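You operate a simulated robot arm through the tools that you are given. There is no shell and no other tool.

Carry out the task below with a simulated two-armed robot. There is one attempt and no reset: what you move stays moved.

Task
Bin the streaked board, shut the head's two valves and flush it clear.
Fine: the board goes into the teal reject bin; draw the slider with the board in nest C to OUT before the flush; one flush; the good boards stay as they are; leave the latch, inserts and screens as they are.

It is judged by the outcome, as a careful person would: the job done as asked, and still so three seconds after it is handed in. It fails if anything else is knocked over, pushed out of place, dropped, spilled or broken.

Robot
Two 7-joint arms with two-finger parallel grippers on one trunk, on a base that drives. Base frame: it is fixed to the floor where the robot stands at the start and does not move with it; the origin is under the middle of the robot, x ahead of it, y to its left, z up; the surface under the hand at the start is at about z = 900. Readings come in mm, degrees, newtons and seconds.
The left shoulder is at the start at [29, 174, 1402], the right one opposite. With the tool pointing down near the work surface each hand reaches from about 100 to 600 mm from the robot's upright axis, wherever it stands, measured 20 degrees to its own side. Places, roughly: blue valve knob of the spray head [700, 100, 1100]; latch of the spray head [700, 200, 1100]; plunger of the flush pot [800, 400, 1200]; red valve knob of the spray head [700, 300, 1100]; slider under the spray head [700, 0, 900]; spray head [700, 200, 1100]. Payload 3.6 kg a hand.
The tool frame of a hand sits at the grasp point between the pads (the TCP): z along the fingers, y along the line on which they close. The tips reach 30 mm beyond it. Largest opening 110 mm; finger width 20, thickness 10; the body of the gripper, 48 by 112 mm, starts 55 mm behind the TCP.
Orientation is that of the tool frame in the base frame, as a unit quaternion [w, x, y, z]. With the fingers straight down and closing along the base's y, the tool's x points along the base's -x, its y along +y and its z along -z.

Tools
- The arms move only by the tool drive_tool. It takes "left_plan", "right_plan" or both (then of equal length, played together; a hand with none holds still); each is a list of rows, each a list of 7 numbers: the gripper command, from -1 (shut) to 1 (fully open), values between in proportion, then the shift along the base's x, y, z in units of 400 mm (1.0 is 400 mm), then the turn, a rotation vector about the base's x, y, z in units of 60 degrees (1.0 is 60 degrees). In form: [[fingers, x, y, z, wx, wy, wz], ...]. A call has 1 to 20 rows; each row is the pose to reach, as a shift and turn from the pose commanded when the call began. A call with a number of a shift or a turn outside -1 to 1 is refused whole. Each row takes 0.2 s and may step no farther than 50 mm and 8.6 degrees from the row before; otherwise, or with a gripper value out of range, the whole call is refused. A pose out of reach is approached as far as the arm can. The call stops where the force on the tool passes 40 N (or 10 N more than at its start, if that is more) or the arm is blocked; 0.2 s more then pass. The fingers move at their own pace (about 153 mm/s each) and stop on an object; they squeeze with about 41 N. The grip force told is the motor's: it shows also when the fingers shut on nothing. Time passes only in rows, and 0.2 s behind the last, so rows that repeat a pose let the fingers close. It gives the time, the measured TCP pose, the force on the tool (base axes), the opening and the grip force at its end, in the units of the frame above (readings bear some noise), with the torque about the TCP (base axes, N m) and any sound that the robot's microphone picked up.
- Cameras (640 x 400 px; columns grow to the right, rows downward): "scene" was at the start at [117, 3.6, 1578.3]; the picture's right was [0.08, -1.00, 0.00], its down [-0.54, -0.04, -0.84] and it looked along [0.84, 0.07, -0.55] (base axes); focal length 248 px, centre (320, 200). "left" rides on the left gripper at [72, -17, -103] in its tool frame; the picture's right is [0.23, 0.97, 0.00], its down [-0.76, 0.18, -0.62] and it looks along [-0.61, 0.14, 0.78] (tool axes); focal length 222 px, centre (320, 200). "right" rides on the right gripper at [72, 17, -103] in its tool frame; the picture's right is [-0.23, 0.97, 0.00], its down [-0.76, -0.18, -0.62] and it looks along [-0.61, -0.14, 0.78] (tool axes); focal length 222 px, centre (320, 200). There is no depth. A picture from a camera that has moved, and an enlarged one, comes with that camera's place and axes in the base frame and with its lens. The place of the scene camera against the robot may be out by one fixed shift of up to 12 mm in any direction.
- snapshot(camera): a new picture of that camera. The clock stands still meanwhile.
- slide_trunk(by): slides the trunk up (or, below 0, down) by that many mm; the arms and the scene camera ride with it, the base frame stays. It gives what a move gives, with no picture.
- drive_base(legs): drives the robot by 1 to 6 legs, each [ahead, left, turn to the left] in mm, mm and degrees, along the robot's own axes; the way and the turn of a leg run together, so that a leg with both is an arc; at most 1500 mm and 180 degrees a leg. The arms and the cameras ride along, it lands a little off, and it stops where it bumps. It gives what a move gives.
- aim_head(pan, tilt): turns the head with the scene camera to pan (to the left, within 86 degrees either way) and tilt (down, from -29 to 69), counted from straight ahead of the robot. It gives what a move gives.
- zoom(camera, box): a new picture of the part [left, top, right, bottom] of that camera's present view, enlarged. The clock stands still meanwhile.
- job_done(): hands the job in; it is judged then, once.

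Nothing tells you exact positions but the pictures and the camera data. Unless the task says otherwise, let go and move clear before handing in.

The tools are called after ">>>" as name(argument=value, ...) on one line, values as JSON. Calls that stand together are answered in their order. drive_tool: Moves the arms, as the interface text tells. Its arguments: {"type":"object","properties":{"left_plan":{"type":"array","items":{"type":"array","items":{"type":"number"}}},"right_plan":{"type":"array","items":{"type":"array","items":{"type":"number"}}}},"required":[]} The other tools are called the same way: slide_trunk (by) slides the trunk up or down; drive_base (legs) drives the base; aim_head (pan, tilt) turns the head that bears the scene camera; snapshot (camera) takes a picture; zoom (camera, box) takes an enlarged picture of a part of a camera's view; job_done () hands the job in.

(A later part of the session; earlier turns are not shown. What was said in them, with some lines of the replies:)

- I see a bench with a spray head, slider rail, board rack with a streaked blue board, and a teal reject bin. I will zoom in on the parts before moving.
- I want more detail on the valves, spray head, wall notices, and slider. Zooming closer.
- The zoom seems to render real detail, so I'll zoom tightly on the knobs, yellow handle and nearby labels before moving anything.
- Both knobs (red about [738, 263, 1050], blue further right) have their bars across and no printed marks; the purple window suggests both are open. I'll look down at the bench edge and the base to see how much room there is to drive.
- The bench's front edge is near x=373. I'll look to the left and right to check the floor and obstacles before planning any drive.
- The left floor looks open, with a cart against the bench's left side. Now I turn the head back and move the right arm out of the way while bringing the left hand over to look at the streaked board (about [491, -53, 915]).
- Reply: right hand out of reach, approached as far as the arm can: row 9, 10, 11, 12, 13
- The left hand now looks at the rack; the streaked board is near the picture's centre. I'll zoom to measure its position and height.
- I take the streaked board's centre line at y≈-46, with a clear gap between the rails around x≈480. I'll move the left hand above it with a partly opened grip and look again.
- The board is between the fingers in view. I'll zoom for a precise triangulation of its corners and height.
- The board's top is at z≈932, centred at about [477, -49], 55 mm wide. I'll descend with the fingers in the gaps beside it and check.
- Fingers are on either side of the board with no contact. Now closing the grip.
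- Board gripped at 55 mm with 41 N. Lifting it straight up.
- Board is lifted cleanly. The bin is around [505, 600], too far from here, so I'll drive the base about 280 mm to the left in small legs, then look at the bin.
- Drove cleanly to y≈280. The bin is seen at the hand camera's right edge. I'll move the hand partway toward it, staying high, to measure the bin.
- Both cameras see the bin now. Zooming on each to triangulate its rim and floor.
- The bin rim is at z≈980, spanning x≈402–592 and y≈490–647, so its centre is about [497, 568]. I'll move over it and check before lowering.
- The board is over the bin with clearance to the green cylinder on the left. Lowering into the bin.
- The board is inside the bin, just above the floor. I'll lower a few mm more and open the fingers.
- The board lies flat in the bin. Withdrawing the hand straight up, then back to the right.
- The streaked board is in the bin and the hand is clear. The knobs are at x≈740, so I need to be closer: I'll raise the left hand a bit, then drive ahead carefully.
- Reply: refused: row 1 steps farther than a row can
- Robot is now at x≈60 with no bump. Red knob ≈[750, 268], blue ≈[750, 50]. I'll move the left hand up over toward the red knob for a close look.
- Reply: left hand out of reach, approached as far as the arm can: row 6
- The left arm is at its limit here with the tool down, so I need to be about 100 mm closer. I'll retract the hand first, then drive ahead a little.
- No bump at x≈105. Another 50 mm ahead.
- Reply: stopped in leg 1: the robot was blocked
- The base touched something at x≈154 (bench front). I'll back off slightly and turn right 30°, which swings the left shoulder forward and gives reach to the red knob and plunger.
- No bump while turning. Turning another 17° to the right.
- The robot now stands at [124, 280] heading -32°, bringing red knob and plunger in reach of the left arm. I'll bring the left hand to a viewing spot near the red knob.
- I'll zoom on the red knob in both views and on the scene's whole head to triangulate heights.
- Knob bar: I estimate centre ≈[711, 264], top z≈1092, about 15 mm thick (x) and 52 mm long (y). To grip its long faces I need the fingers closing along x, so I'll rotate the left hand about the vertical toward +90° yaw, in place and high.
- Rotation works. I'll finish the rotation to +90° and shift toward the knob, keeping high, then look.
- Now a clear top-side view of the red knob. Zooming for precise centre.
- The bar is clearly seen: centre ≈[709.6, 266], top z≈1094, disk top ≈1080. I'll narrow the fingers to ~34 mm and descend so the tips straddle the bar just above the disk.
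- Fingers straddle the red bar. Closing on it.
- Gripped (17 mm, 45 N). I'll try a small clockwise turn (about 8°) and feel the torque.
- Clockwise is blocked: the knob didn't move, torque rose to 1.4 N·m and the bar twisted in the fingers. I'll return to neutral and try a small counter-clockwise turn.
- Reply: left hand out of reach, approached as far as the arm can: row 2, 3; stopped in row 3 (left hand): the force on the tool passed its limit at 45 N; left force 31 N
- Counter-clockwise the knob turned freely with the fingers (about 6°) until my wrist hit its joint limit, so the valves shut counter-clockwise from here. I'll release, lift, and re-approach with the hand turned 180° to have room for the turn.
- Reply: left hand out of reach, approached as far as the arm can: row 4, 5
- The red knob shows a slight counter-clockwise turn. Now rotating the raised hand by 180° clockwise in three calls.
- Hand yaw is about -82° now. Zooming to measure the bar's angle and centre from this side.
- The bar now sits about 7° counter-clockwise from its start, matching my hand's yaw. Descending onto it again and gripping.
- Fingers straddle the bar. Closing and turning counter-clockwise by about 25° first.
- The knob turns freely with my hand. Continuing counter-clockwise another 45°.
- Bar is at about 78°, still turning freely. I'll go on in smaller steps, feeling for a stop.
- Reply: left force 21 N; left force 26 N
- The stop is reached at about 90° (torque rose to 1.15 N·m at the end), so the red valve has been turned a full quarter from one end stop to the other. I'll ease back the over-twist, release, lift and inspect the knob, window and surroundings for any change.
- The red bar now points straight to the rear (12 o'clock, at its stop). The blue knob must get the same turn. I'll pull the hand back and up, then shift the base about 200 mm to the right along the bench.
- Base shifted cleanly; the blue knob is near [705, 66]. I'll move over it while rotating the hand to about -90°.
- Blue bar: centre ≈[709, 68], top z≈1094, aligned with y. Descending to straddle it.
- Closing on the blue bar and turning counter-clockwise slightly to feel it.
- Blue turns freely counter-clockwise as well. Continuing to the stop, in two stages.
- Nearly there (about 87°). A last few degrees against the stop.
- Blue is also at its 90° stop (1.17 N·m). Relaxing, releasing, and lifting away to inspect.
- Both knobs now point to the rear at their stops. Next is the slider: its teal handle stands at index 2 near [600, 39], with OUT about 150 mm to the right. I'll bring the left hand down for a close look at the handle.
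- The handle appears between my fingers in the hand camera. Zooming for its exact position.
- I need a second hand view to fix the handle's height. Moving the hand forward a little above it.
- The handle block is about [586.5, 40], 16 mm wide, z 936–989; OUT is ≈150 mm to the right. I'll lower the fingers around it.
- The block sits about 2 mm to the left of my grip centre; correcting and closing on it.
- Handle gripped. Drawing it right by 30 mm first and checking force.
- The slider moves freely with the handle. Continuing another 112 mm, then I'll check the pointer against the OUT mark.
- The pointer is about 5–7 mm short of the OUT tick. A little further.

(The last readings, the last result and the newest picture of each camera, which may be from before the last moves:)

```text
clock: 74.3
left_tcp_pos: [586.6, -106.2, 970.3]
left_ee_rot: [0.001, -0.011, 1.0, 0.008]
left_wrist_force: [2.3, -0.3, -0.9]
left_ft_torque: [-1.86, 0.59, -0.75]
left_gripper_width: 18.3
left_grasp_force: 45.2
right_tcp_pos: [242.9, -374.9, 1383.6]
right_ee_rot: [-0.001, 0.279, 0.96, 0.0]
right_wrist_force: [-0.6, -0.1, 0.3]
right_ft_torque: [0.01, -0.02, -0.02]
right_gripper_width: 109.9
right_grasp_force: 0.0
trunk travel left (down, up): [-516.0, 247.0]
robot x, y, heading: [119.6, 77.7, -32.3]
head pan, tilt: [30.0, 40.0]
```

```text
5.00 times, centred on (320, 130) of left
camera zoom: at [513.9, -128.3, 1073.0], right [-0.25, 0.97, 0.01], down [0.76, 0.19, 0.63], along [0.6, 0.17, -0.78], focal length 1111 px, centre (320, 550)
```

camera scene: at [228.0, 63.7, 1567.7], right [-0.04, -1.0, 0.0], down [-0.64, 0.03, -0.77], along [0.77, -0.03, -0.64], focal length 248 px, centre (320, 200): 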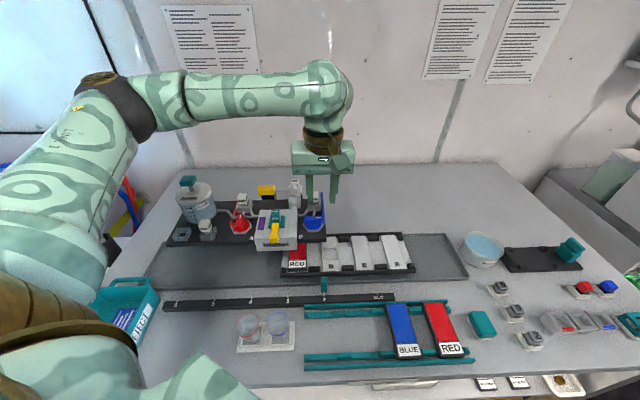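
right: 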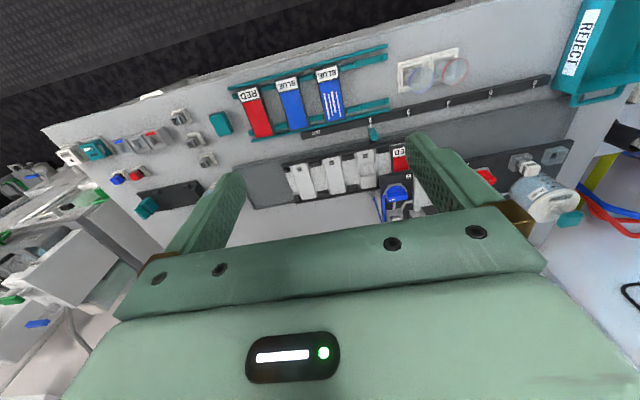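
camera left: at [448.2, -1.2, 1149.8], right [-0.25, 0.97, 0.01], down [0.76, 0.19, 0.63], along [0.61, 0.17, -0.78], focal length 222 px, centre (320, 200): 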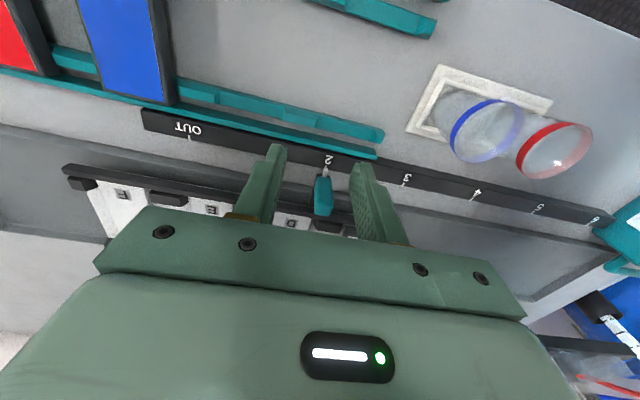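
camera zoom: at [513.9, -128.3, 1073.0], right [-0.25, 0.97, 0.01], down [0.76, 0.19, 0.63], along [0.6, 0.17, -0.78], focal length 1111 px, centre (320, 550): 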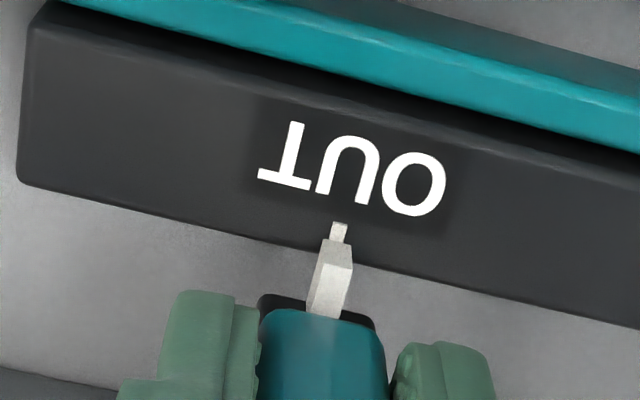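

The pointer is on the OUT tick. Releasing the handle, lifting, and checking.

>>> drive_tool(left_plan=[[-0.5, 0, 0, 0, 0, 0, 0], [-0.2, 0, 0, 0, 0, 0, 0], [-0.2, 0, 0, 0, 0, 0, 0], [-0.2, 0, 0, 0.1, 0, 0, 0], [-0.2, 0, 0, 0.2, 0, 0, 0], [-0.2, 0, 0, 0.32, 0, 0, 0]])

>>> snapshot(camera="left")

>>> zoom(camera="left", box=[230, 60, 410, 190])

>>> zoom(camera="scene", box=[160, 150, 480, 350])

```text
clock: 75.7
left_tcp_pos: [585.3, -107.2, 1098.6]
left_ee_rot: [0.001, -0.013, 1.0, 0.008]
left_wrist_force: [-1.1, 0.1, 0.6]
left_ft_torque: [0.01, 0.01, 0.0]
left_gripper_width: 43.9
left_grasp_force: 0.0
right_tcp_pos: [243.2, -373.8, 1382.5]
right_ee_rot: [-0.001, 0.278, 0.961, 0.0]
right_wrist_force: [-0.5, 0.4, -0.2]
right_ft_torque: [-0.02, -0.02, -0.01]
right_gripper_width: 110.2
right_grasp_force: 0.0
trunk travel left (down, up): [-516.0, 247.0]
robot x, y, heading: [120.0, 83.4, -32.3]
head pan, tilt: [30.0, 40.0]
```

```text
taken
camera left: at [513.6, -128.4, 1201.0], right [-0.25, 0.97, 0.02], down [0.76, 0.18, 0.63], along [0.61, 0.17, -0.78], focal length 222 px, centre (320, 200)
```

left: 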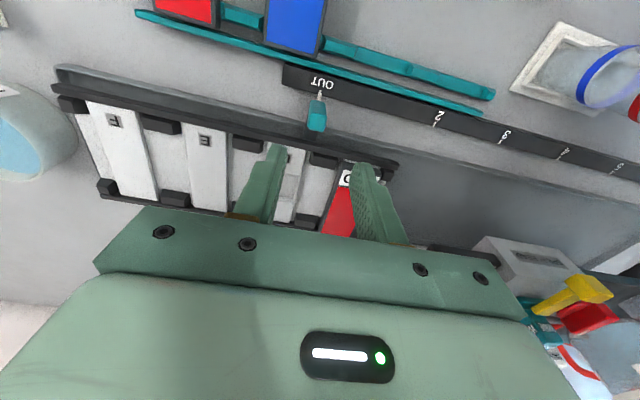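

```text
3.08 times, centred on (320, 125) of left
camera zoom: at [513.6, -128.4, 1201.0], right [-0.25, 0.97, 0.02], down [0.76, 0.18, 0.63], along [0.61, 0.17, -0.78], focal length 684 px, centre (320, 431)
```

zoom: 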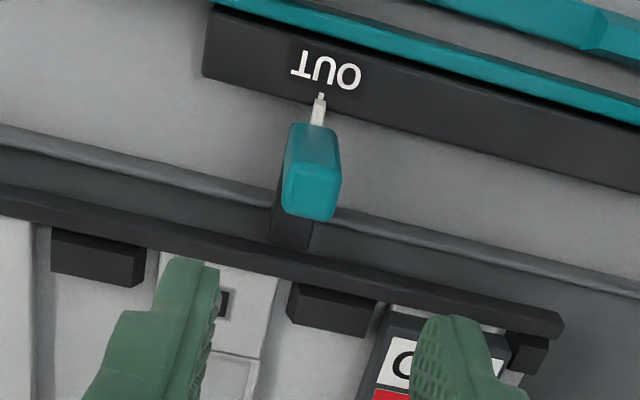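

```text
2.00 times, centred on (320, 250) of scene
camera zoom: at [227.6, 65.2, 1567.7], right [-0.04, -1.0, 0.0], down [-0.64, 0.03, -0.77], along [0.77, -0.03, -0.64], focal length 496 px, centre (320, 100)
```

zoom: 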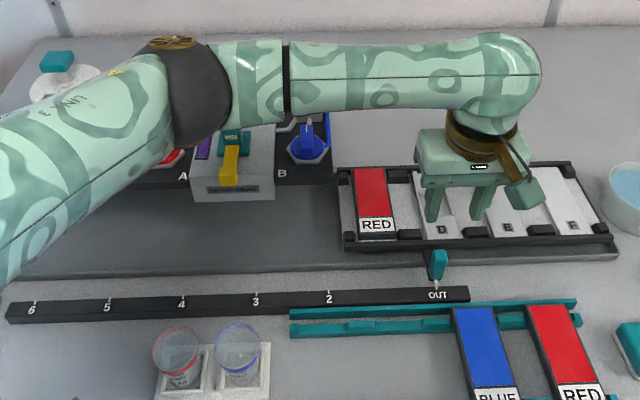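

The slider pointer sits on OUT with the RED board clear of the head. Now for the flush: raise the hand and drive back left along the bench to reach the plunger (≈[794, 400, 1173]).

>>> drive_tool(left_plan=[[-0.4, -0.01, 0.03, 0.1, 0, 0, 0], [-0.6, -0.02, 0.09, 0.19, 0, 0, 0], [-0.8, -0.03, 0.16, 0.28, 0, 0, 0], [-1, -0.04, 0.24, 0.36, 0, 0, 0], [-1, -0.05, 0.32, 0.41, 0, 0, 0]])

>>> drive_base(legs=[[-55, 85, 0], [-55, 84, 0]])

>>> snapshot(camera="scene")

>>> snapshot(camera="left")

```text
clock: 76.9
left_tcp_pos: [566.3, 23.4, 1262.7]
left_ee_rot: [0.001, -0.012, 1.0, 0.006]
left_wrist_force: [-0.1, 0.4, 0.2]
left_ft_torque: [0.01, -0.01, 0.02]
left_gripper_width: 0.0
left_grasp_force: 37.7
right_tcp_pos: [242.8, -372.6, 1382.8]
right_ee_rot: [0.0, 0.279, 0.96, 0.0]
right_wrist_force: [0.3, -0.3, -0.2]
right_ft_torque: [0.04, -0.04, 0.01]
right_gripper_width: 109.9
right_grasp_force: 0.0
trunk travel left (down, up): [-516.0, 247.0]
robot x, y, heading: [117.3, 81.6, -32.3]
head pan, tilt: [30.0, 40.0]
```

```text
clock: 78.8
left_tcp_pos: [562.7, 225.0, 1261.1]
left_ee_rot: [0.002, -0.012, 1.0, 0.007]
left_wrist_force: [0.3, -0.2, 0.5]
left_ft_torque: [0.04, 0.01, 0.0]
left_gripper_width: 0.0
left_grasp_force: 38.2
right_tcp_pos: [240.0, -170.9, 1381.7]
right_ee_rot: [-0.001, 0.28, 0.96, 0.0]
right_wrist_force: [0.8, 1.2, 0.4]
right_ft_torque: [-0.03, 0.01, 0.0]
right_gripper_width: 110.0
right_grasp_force: 0.1
trunk travel left (down, up): [-516.0, 247.0]
robot x, y, heading: [112.3, 286.5, -32.0]
head pan, tilt: [30.0, 40.0]
```

```text
taken
camera scene: at [224.9, 268.0, 1567.7], right [-0.04, -1.0, 0.0], down [-0.64, 0.02, -0.77], along [0.77, -0.03, -0.64], focal length 248 px, centre (320, 200)
```

scene: 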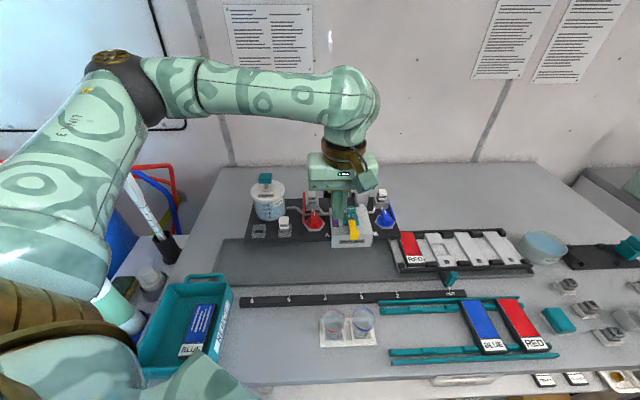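

```text
taken
camera left: at [491.9, 202.4, 1364.3], right [-0.25, 0.97, 0.01], down [0.76, 0.19, 0.63], along [0.61, 0.17, -0.78], focal length 222 px, centre (320, 200)
```

left: 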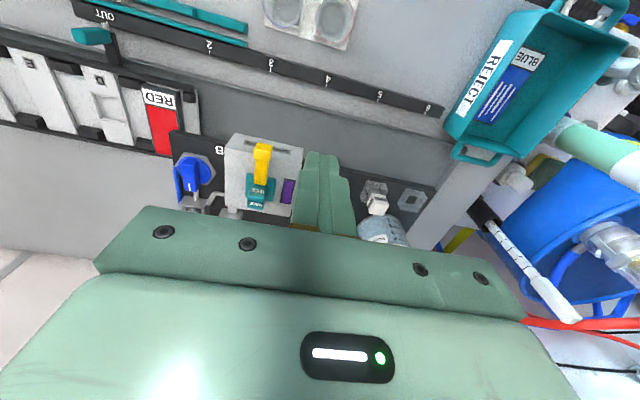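

Everything looks in order. I'll nudge the base ~12 mm closer and bring the hand above the plunger with fingers opened to get a clear view of it.

>>> drive_base(legs=[[11, 7, 0]])

>>> drive_tool(left_plan=[[-0.5, 0.06, 0.07, 0.02, 0, 0, 0], [0, 0.12, 0.14, 0.03, 0, 0, 0], [0.1, 0.19, 0.21, 0.03, 0, 0, 0], [0.1, 0.26, 0.28, 0.03, 0, 0, 0], [0.1, 0.33, 0.35, 0.03, 0, 0, 0], [0.1, 0.4, 0.42, 0.03, 0, 0, 0], [0.1, 0.48, 0.44, 0.02, 0, 0, 0], [0.1, 0.48, 0.44, 0.02, 0, 0, 0]])

>>> snapshot(camera="left")

>>> zoom(camera="scene", box=[220, 130, 400, 270])

```text
clock: 79.6
left_tcp_pos: [573.8, 222.3, 1263.2]
left_ee_rot: [0.002, -0.012, 1.0, 0.008]
left_wrist_force: [-0.1, -0.2, 0.1]
left_ft_torque: [0.0, 0.0, 0.02]
left_gripper_width: 0.1
left_grasp_force: 37.9
right_tcp_pos: [249.9, -173.0, 1383.4]
right_ee_rot: [0.001, 0.279, 0.96, 0.001]
right_wrist_force: [-0.4, 0.0, 0.5]
right_ft_torque: [0.01, -0.03, -0.04]
right_gripper_width: 109.9
right_grasp_force: 0.0
trunk travel left (down, up): [-516.0, 247.0]
robot x, y, heading: [129.2, 283.1, -32.2]
head pan, tilt: [30.0, 40.0]
```

```text
clock: 81.4
left_tcp_pos: [768.8, 399.1, 1271.8]
left_ee_rot: [0.001, -0.011, 1.0, 0.007]
left_wrist_force: [0.2, 1.0, 0.4]
left_ft_torque: [0.0, 0.0, 0.04]
left_gripper_width: 60.5
left_grasp_force: 0.0
right_tcp_pos: [251.3, -172.3, 1382.5]
right_ee_rot: [-0.001, 0.279, 0.96, 0.001]
right_wrist_force: [-0.8, -0.4, 0.4]
right_ft_torque: [0.01, -0.01, 0.03]
right_gripper_width: 109.9
right_grasp_force: 0.0
trunk travel left (down, up): [-516.0, 247.0]
robot x, y, heading: [127.1, 286.4, -32.2]
head pan, tilt: [30.0, 40.0]
```

```text
taken
camera left: at [696.8, 377.9, 1372.9], right [-0.25, 0.97, 0.01], down [0.76, 0.18, 0.63], along [0.61, 0.17, -0.78], focal length 222 px, centre (320, 200)
```

left: 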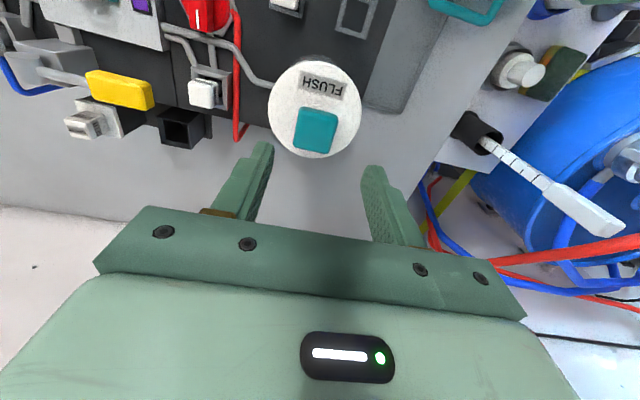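

```text
2.86 times, centred on (310, 200) of scene
camera zoom: at [237.3, 267.0, 1567.7], right [-0.04, -1.0, 0.0], down [-0.64, 0.02, -0.77], along [0.77, -0.03, -0.64], focal length 708 px, centre (349, 200)
```

zoom: 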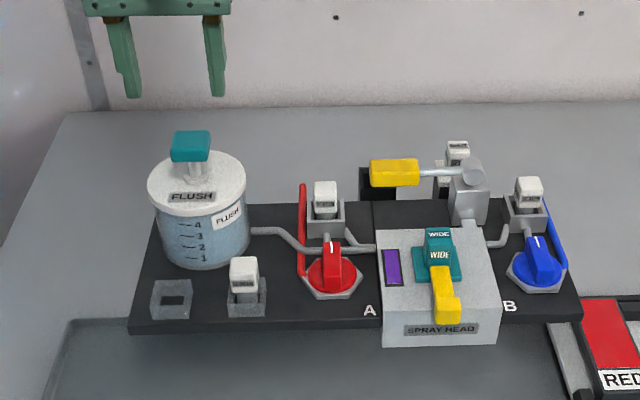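

Clear view: the plunger cap is near [771, 396], top z≈1175. Red and blue knobs both point to the rear, slider at OUT. I'll refine the cap's centre with a zoom.

>>> zoom(camera="left", box=[250, 40, 390, 170])

>>> zoom(camera="scene", box=[255, 165, 300, 205])

>>> zoom(camera="scene", box=[295, 180, 375, 245])

```text
3.08 times, centred on (320, 105) of left
camera zoom: at [696.8, 377.9, 1372.9], right [-0.25, 0.97, 0.01], down [0.76, 0.18, 0.63], along [0.61, 0.17, -0.78], focal length 684 px, centre (320, 492)
```

zoom: 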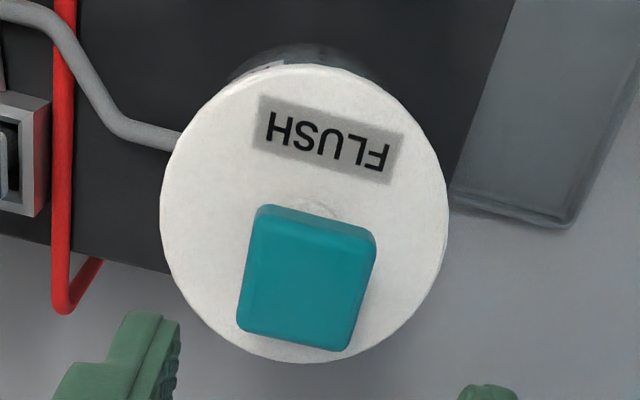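

```text
10.00 times, centred on (278, 185) of scene
camera zoom: at [237.3, 267.0, 1567.7], right [-0.04, -1.0, 0.0], down [-0.64, 0.02, -0.77], along [0.77, -0.03, -0.64], focal length 2478 px, centre (745, 350)
```

zoom: 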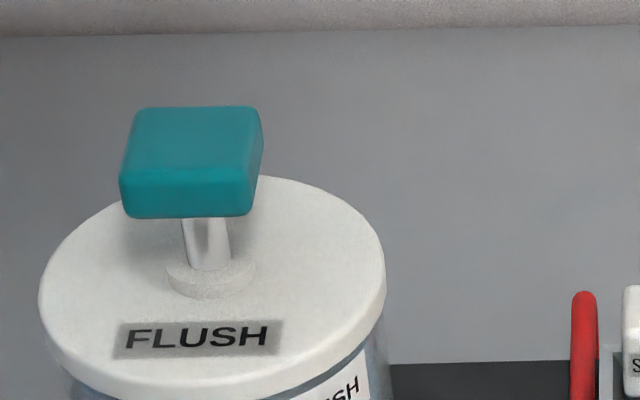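

```text
6.15 times, centred on (335, 212) of scene
camera zoom: at [237.3, 267.0, 1567.7], right [-0.04, -1.0, 0.0], down [-0.64, 0.02, -0.77], along [0.77, -0.03, -0.64], focal length 1525 px, centre (228, 123)
```

zoom: 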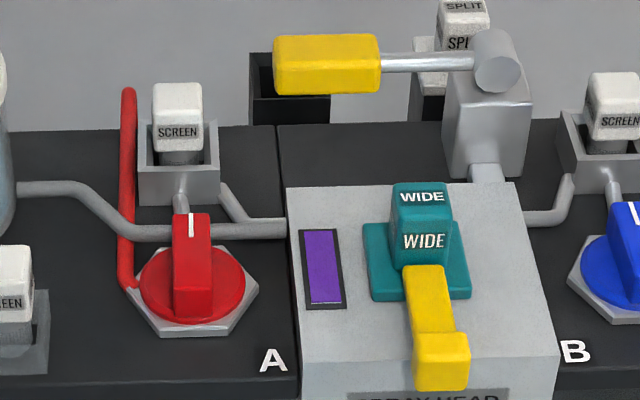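

Cap centre ≈[772.5, 396], top z≈1176. Valves turned to their far stops, slider at OUT, tray empty under the head. I'll close the fingers and position just above the cap.

>>> drive_tool(left_plan=[[-0.5, 0.004, -0.004, 0, 0, 0, 0], [-1, 0.009, -0.0075, -0.03, 0, 0, 0], [-1, 0.009, -0.0075, -0.08, 0, 0, 0], [-1, 0.009, -0.0075, -0.12, 0, 0, 0], [-1, 0.009, -0.0075, -0.12, 0, 0, 0]])

>>> snapshot(camera="left")

>>> zoom(camera="scene", box=[240, 130, 330, 205])

```text
clock: 82.6
left_tcp_pos: [773.4, 396.0, 1221.3]
left_ee_rot: [0.002, -0.012, 1.0, 0.007]
left_wrist_force: [-0.3, 0.2, 1.0]
left_ft_torque: [-0.07, 0.0, 0.03]
left_gripper_width: 0.3
left_grasp_force: 37.6
right_tcp_pos: [253.3, -172.8, 1382.6]
right_ee_rot: [0.0, 0.279, 0.96, 0.001]
right_wrist_force: [-0.1, -0.2, 0.6]
right_ft_torque: [0.01, -0.01, 0.01]
right_gripper_width: 109.8
right_grasp_force: 0.0
trunk travel left (down, up): [-516.0, 247.0]
robot x, y, heading: [128.6, 283.4, -32.2]
head pan, tilt: [30.0, 40.0]
```

```text
taken
camera left: at [700.7, 374.3, 1324.4], right [-0.25, 0.97, 0.01], down [0.76, 0.19, 0.63], along [0.61, 0.17, -0.78], focal length 222 px, centre (320, 200)
```

left: 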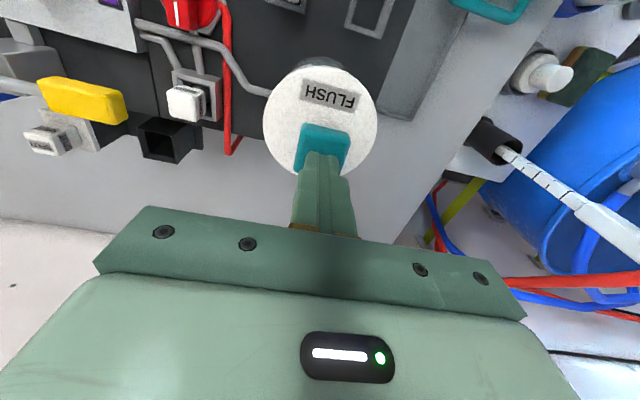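

```text
5.33 times, centred on (285, 168) of scene
camera zoom: at [237.8, 266.9, 1567.7], right [-0.04, -1.0, 0.0], down [-0.64, 0.03, -0.77], along [0.77, -0.03, -0.64], focal length 1322 px, centre (507, 373)
```

zoom: 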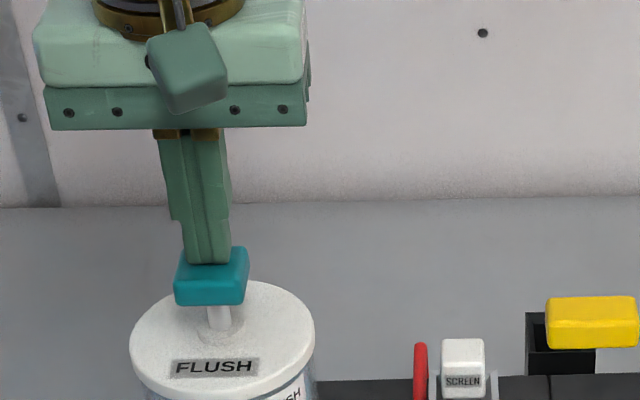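

The fingertips are centred just above the cap. Now one continuous press downward, stopping on force.

>>> drive_tool(left_plan=[[-1, 0, 0, -0.025, 0, 0, 0], [-1, 0, 0, -0.05, 0, 0, 0], [-1, 0, 0, -0.07, 0, 0, 0], [-1, 0, 0, -0.09, 0, 0, 0], [-1, 0, 0, -0.11, 0, 0, 0], [-1, 0, 0, -0.13, 0, 0, 0], [-1, 0, 0, -0.15, 0, 0, 0]])

>>> zoom(camera="scene", box=[240, 130, 380, 245])

```text
clock: 83.5
left_tcp_pos: [772.4, 396.3, 1201.5]
left_ee_rot: [0.009, -0.012, 1.0, 0.002]
left_wrist_force: [-8.5, 3.4, 21.5]
left_ft_torque: [0.08, 0.46, 0.05]
left_gripper_width: 0.0
left_grasp_force: 38.2
right_tcp_pos: [249.3, -172.7, 1382.8]
right_ee_rot: [0.0, 0.279, 0.96, 0.001]
right_wrist_force: [0.0, -0.3, 0.6]
right_ft_torque: [0.0, -0.01, 0.01]
right_gripper_width: 110.2
right_grasp_force: 0.1
trunk travel left (down, up): [-516.0, 247.0]
robot x, y, heading: [127.4, 287.5, -32.1]
head pan, tilt: [30.0, 40.0]
heard: click
stopped in row 4 (left hand): the force on the tool passed its limit at 47 N (the readings are from after the stop); the commanded pose is now the measured one
```

```text
3.48 times, centred on (310, 188) of scene
camera zoom: at [233.5, 267.5, 1568.1], right [-0.04, -1.0, 0.0], down [-0.64, 0.02, -0.77], along [0.77, -0.03, -0.64], focal length 862 px, centre (355, 244)
```

zoom: 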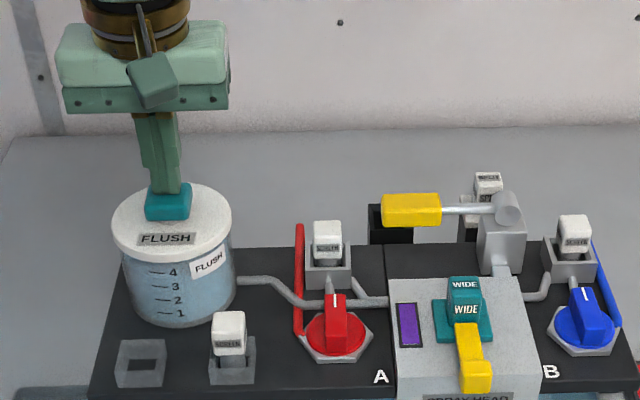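

I heard a click and the force limit was reached — the cap is down near the lid. Checking the window and pot before doing anything else.

>>> zoom(camera="scene", box=[250, 165, 300, 205])

>>> zoom(camera="scene", box=[295, 190, 375, 250])

>>> snapshot(camera="left")

```text
10.00 times, centred on (275, 185) of scene
camera zoom: at [233.5, 267.5, 1568.1], right [-0.04, -1.0, 0.0], down [-0.64, 0.02, -0.77], along [0.77, -0.03, -0.64], focal length 2478 px, centre (770, 350)
```

zoom: 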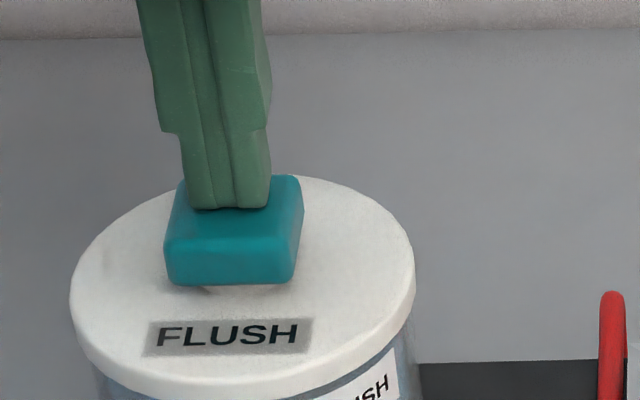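

```text
6.67 times, centred on (335, 220) of scene
camera zoom: at [233.5, 267.5, 1568.1], right [-0.04, -1.0, 0.0], down [-0.64, 0.02, -0.77], along [0.77, -0.03, -0.64], focal length 1652 px, centre (220, 67)
```

zoom: 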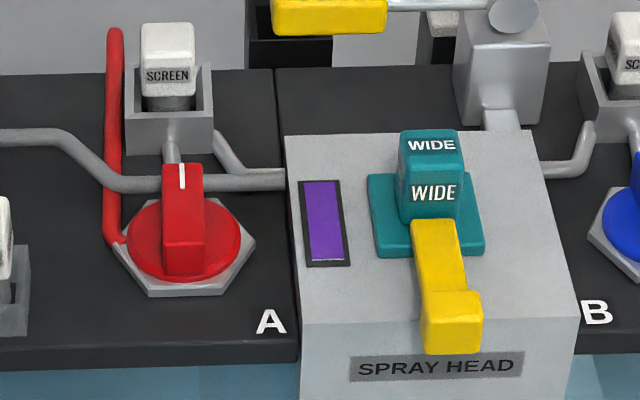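

```text
taken
camera left: at [698.8, 375.2, 1302.0], right [-0.25, 0.97, 0.0], down [0.75, 0.19, 0.64], along [0.62, 0.16, -0.77], focal length 222 px, centre (320, 200)
```

left: 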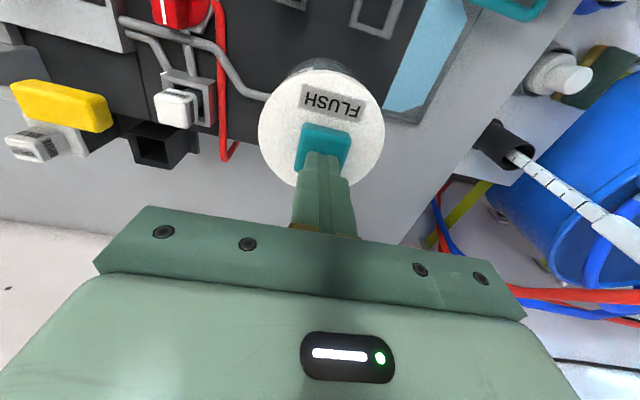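

The tray now shows flush water, so the flush has fired; the window still reads purple at this instant. I'll hold the plunger down a moment to let time pass and watch the window.

>>> drive_tool(left_plan=[[-1, 0, 0, 0, 0, 0, 0], [-1, 0, 0, 0, 0, 0, 0], [-1, 0, 0, 0, 0, 0, 0]])

>>> zoom(camera="scene", box=[240, 165, 400, 270])

```text
clock: 84.3
left_tcp_pos: [772.4, 396.4, 1200.6]
left_ee_rot: [0.01, -0.012, 1.0, 0.004]
left_wrist_force: [-1.2, 4.3, 32.8]
left_ft_torque: [0.11, 0.32, -0.05]
left_gripper_width: 0.1
left_grasp_force: 37.7
right_tcp_pos: [250.1, -171.4, 1383.5]
right_ee_rot: [0.002, 0.279, 0.96, 0.001]
right_wrist_force: [-0.3, 0.8, -0.1]
right_ft_torque: [-0.01, -0.02, 0.01]
right_gripper_width: 109.7
right_grasp_force: 0.0
trunk travel left (down, up): [-516.0, 247.0]
robot x, y, heading: [125.4, 286.1, -32.3]
head pan, tilt: [30.0, 40.0]
```

```text
3.81 times, centred on (320, 218) of scene
camera zoom: at [233.3, 267.2, 1568.2], right [-0.04, -1.0, 0.0], down [-0.64, 0.02, -0.77], along [0.77, -0.03, -0.64], focal length 944 px, centre (320, 133)
```

zoom: 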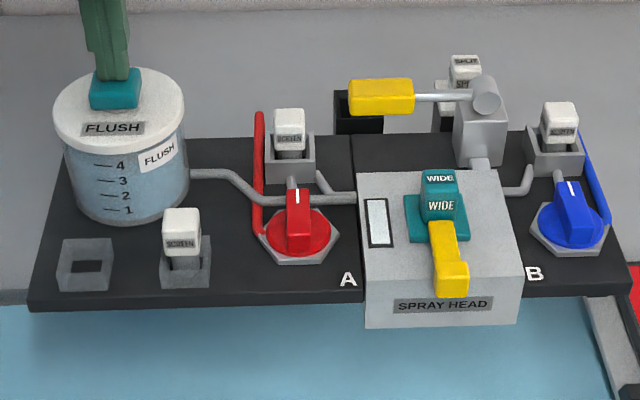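

The window has turned clear — the flush worked. Now lifting the hand straight off the plunger and withdrawing.

>>> drive_tool(left_plan=[[-1, 0, 0, 0.03, 0, 0, 0], [-1, 0, 0, 0.07, 0, 0, 0], [-1, 0, 0, 0.12, 0, 0, 0], [-1, 0, 0, 0.2, 0, 0, 0], [-1, -0.08, -0.04, 0.24, 0, 0, 0], [-1, -0.18, -0.08, 0.25, 0, 0, 0], [-1, -0.28, -0.12, 0.25, 0, 0, 0], [-1, -0.38, -0.16, 0.25, 0, 0, 0]])

>>> snapshot(camera="scene")

>>> zoom(camera="scene", box=[220, 160, 420, 285])

```text
clock: 86.1
left_tcp_pos: [623.3, 330.7, 1296.4]
left_ee_rot: [0.007, -0.013, 1.0, 0.006]
left_wrist_force: [0.2, -0.4, 0.6]
left_ft_torque: [0.04, -0.02, 0.01]
left_gripper_width: 0.1
left_grasp_force: 37.8
right_tcp_pos: [251.6, -173.8, 1381.3]
right_ee_rot: [-0.001, 0.279, 0.96, 0.002]
right_wrist_force: [-0.4, -0.5, -1.4]
right_ft_torque: [-0.01, 0.03, -0.01]
right_gripper_width: 110.3
right_grasp_force: 0.1
trunk travel left (down, up): [-516.0, 247.0]
robot x, y, heading: [125.8, 285.1, -32.2]
head pan, tilt: [30.0, 40.0]
```

```text
taken
camera scene: at [236.7, 266.3, 1567.8], right [-0.04, -1.0, 0.0], down [-0.64, 0.03, -0.77], along [0.77, -0.03, -0.64], focal length 248 px, centre (320, 200)
```

scene: 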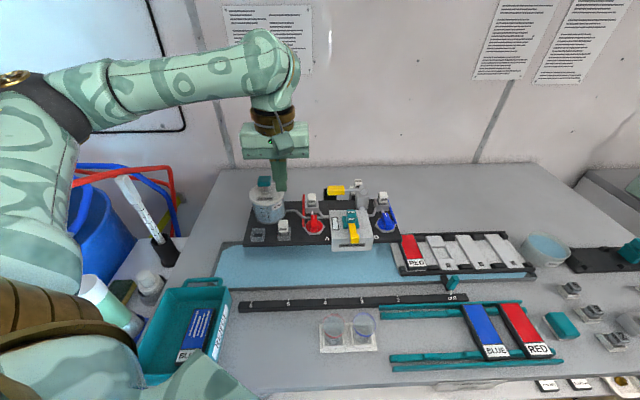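

```text
3.20 times, centred on (320, 222) of scene
camera zoom: at [236.7, 266.3, 1567.8], right [-0.04, -1.0, 0.0], down [-0.64, 0.03, -0.77], along [0.77, -0.03, -0.64], focal length 793 px, centre (320, 128)
```

zoom: 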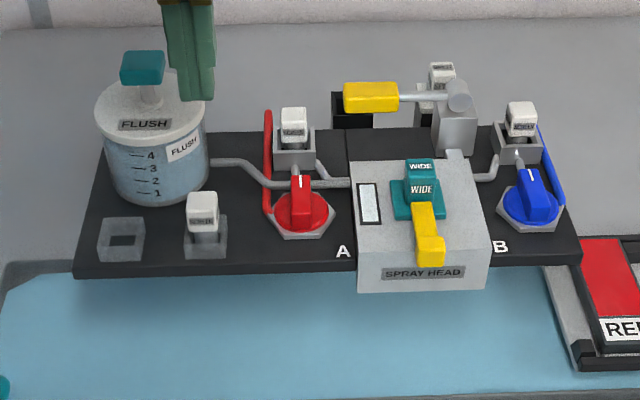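

The window stays clear and the plunger has sprung back. Final check on the slider, boards, rack and bin.

>>> zoom(camera="scene", box=[380, 215, 560, 330])

>>> zoom(camera="scene", box=[120, 260, 400, 400])

>>> zoom(camera="scene", box=[370, 280, 640, 400])

```text
3.48 times, centred on (470, 272) of scene
camera zoom: at [236.7, 266.3, 1567.8], right [-0.04, -1.0, 0.0], down [-0.64, 0.03, -0.77], along [0.77, -0.03, -0.64], focal length 862 px, centre (-202, -52)
```

zoom: 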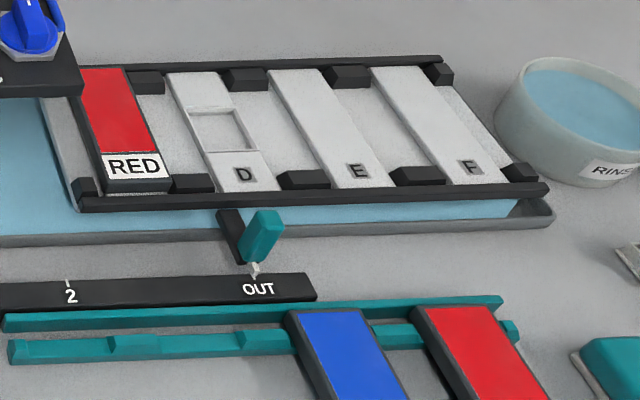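

```text
2.29 times, centred on (260, 330) of scene
camera zoom: at [236.7, 266.3, 1567.8], right [-0.04, -1.0, 0.0], down [-0.64, 0.03, -0.77], along [0.77, -0.03, -0.64], focal length 566 px, centre (457, -97)
```

zoom: 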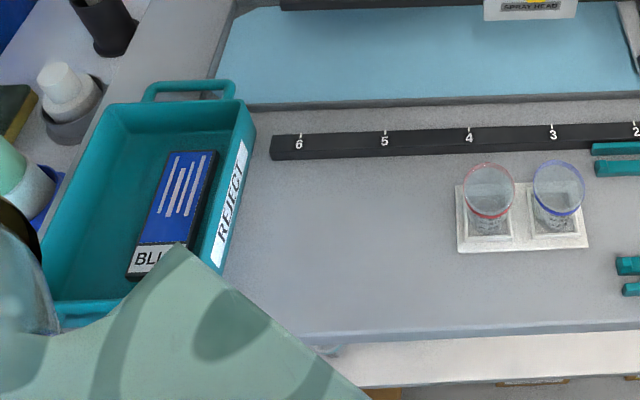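

```text
2.37 times, centred on (505, 340) of scene
camera zoom: at [236.7, 266.3, 1567.8], right [-0.04, -1.0, 0.0], down [-0.64, 0.03, -0.77], along [0.77, -0.03, -0.64], focal length 587 px, centre (-118, -132)
```

zoom: 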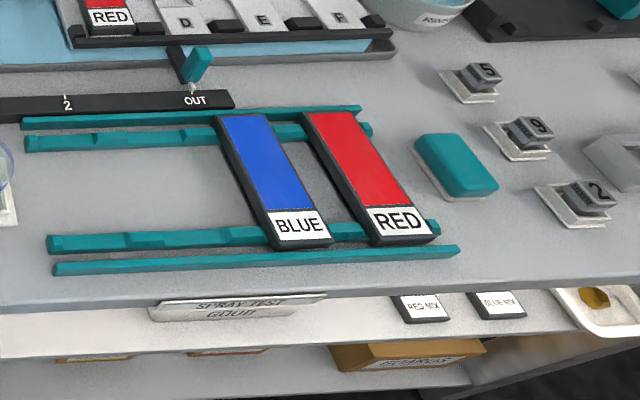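

The streaked board is in the teal bin. Both knobs were turned a quarter turn to their stops, the slider is at OUT with the RED board clear of the head, and one flush left the head window clear. The good boards, latch, inserts and screens are untouched and both hands are clear, so I'm handing in.

>>> job_done()

```text
The job is handed in.
```

The job is handed in, and the last pictures show every part done as asked.

- **Streaked board:** it lies flat in the teal reject bin.
- **Valves:** neither knob carries open or shut marks. Clockwise was blocked on the red one and both moved freely counter-clockwise, so I turned each a quarter turn that way to its stop. I inferred that this is shut; the head window clearing after the flush supports it.
- **Slider:** the pointer was on the OUT mark before the flush, with the red board in nest C clear of the head.
- **Flush:** I pressed the plunger once and heard one click. The head window went from purple to clear and stayed clear, and the flush water ran into the tray under the head.

The other boards are where they were, and I did not touch the latch, inserts or screens. While driving up, the robot's base met the front of the bench once and stopped. Nothing on the bench appeared to move.
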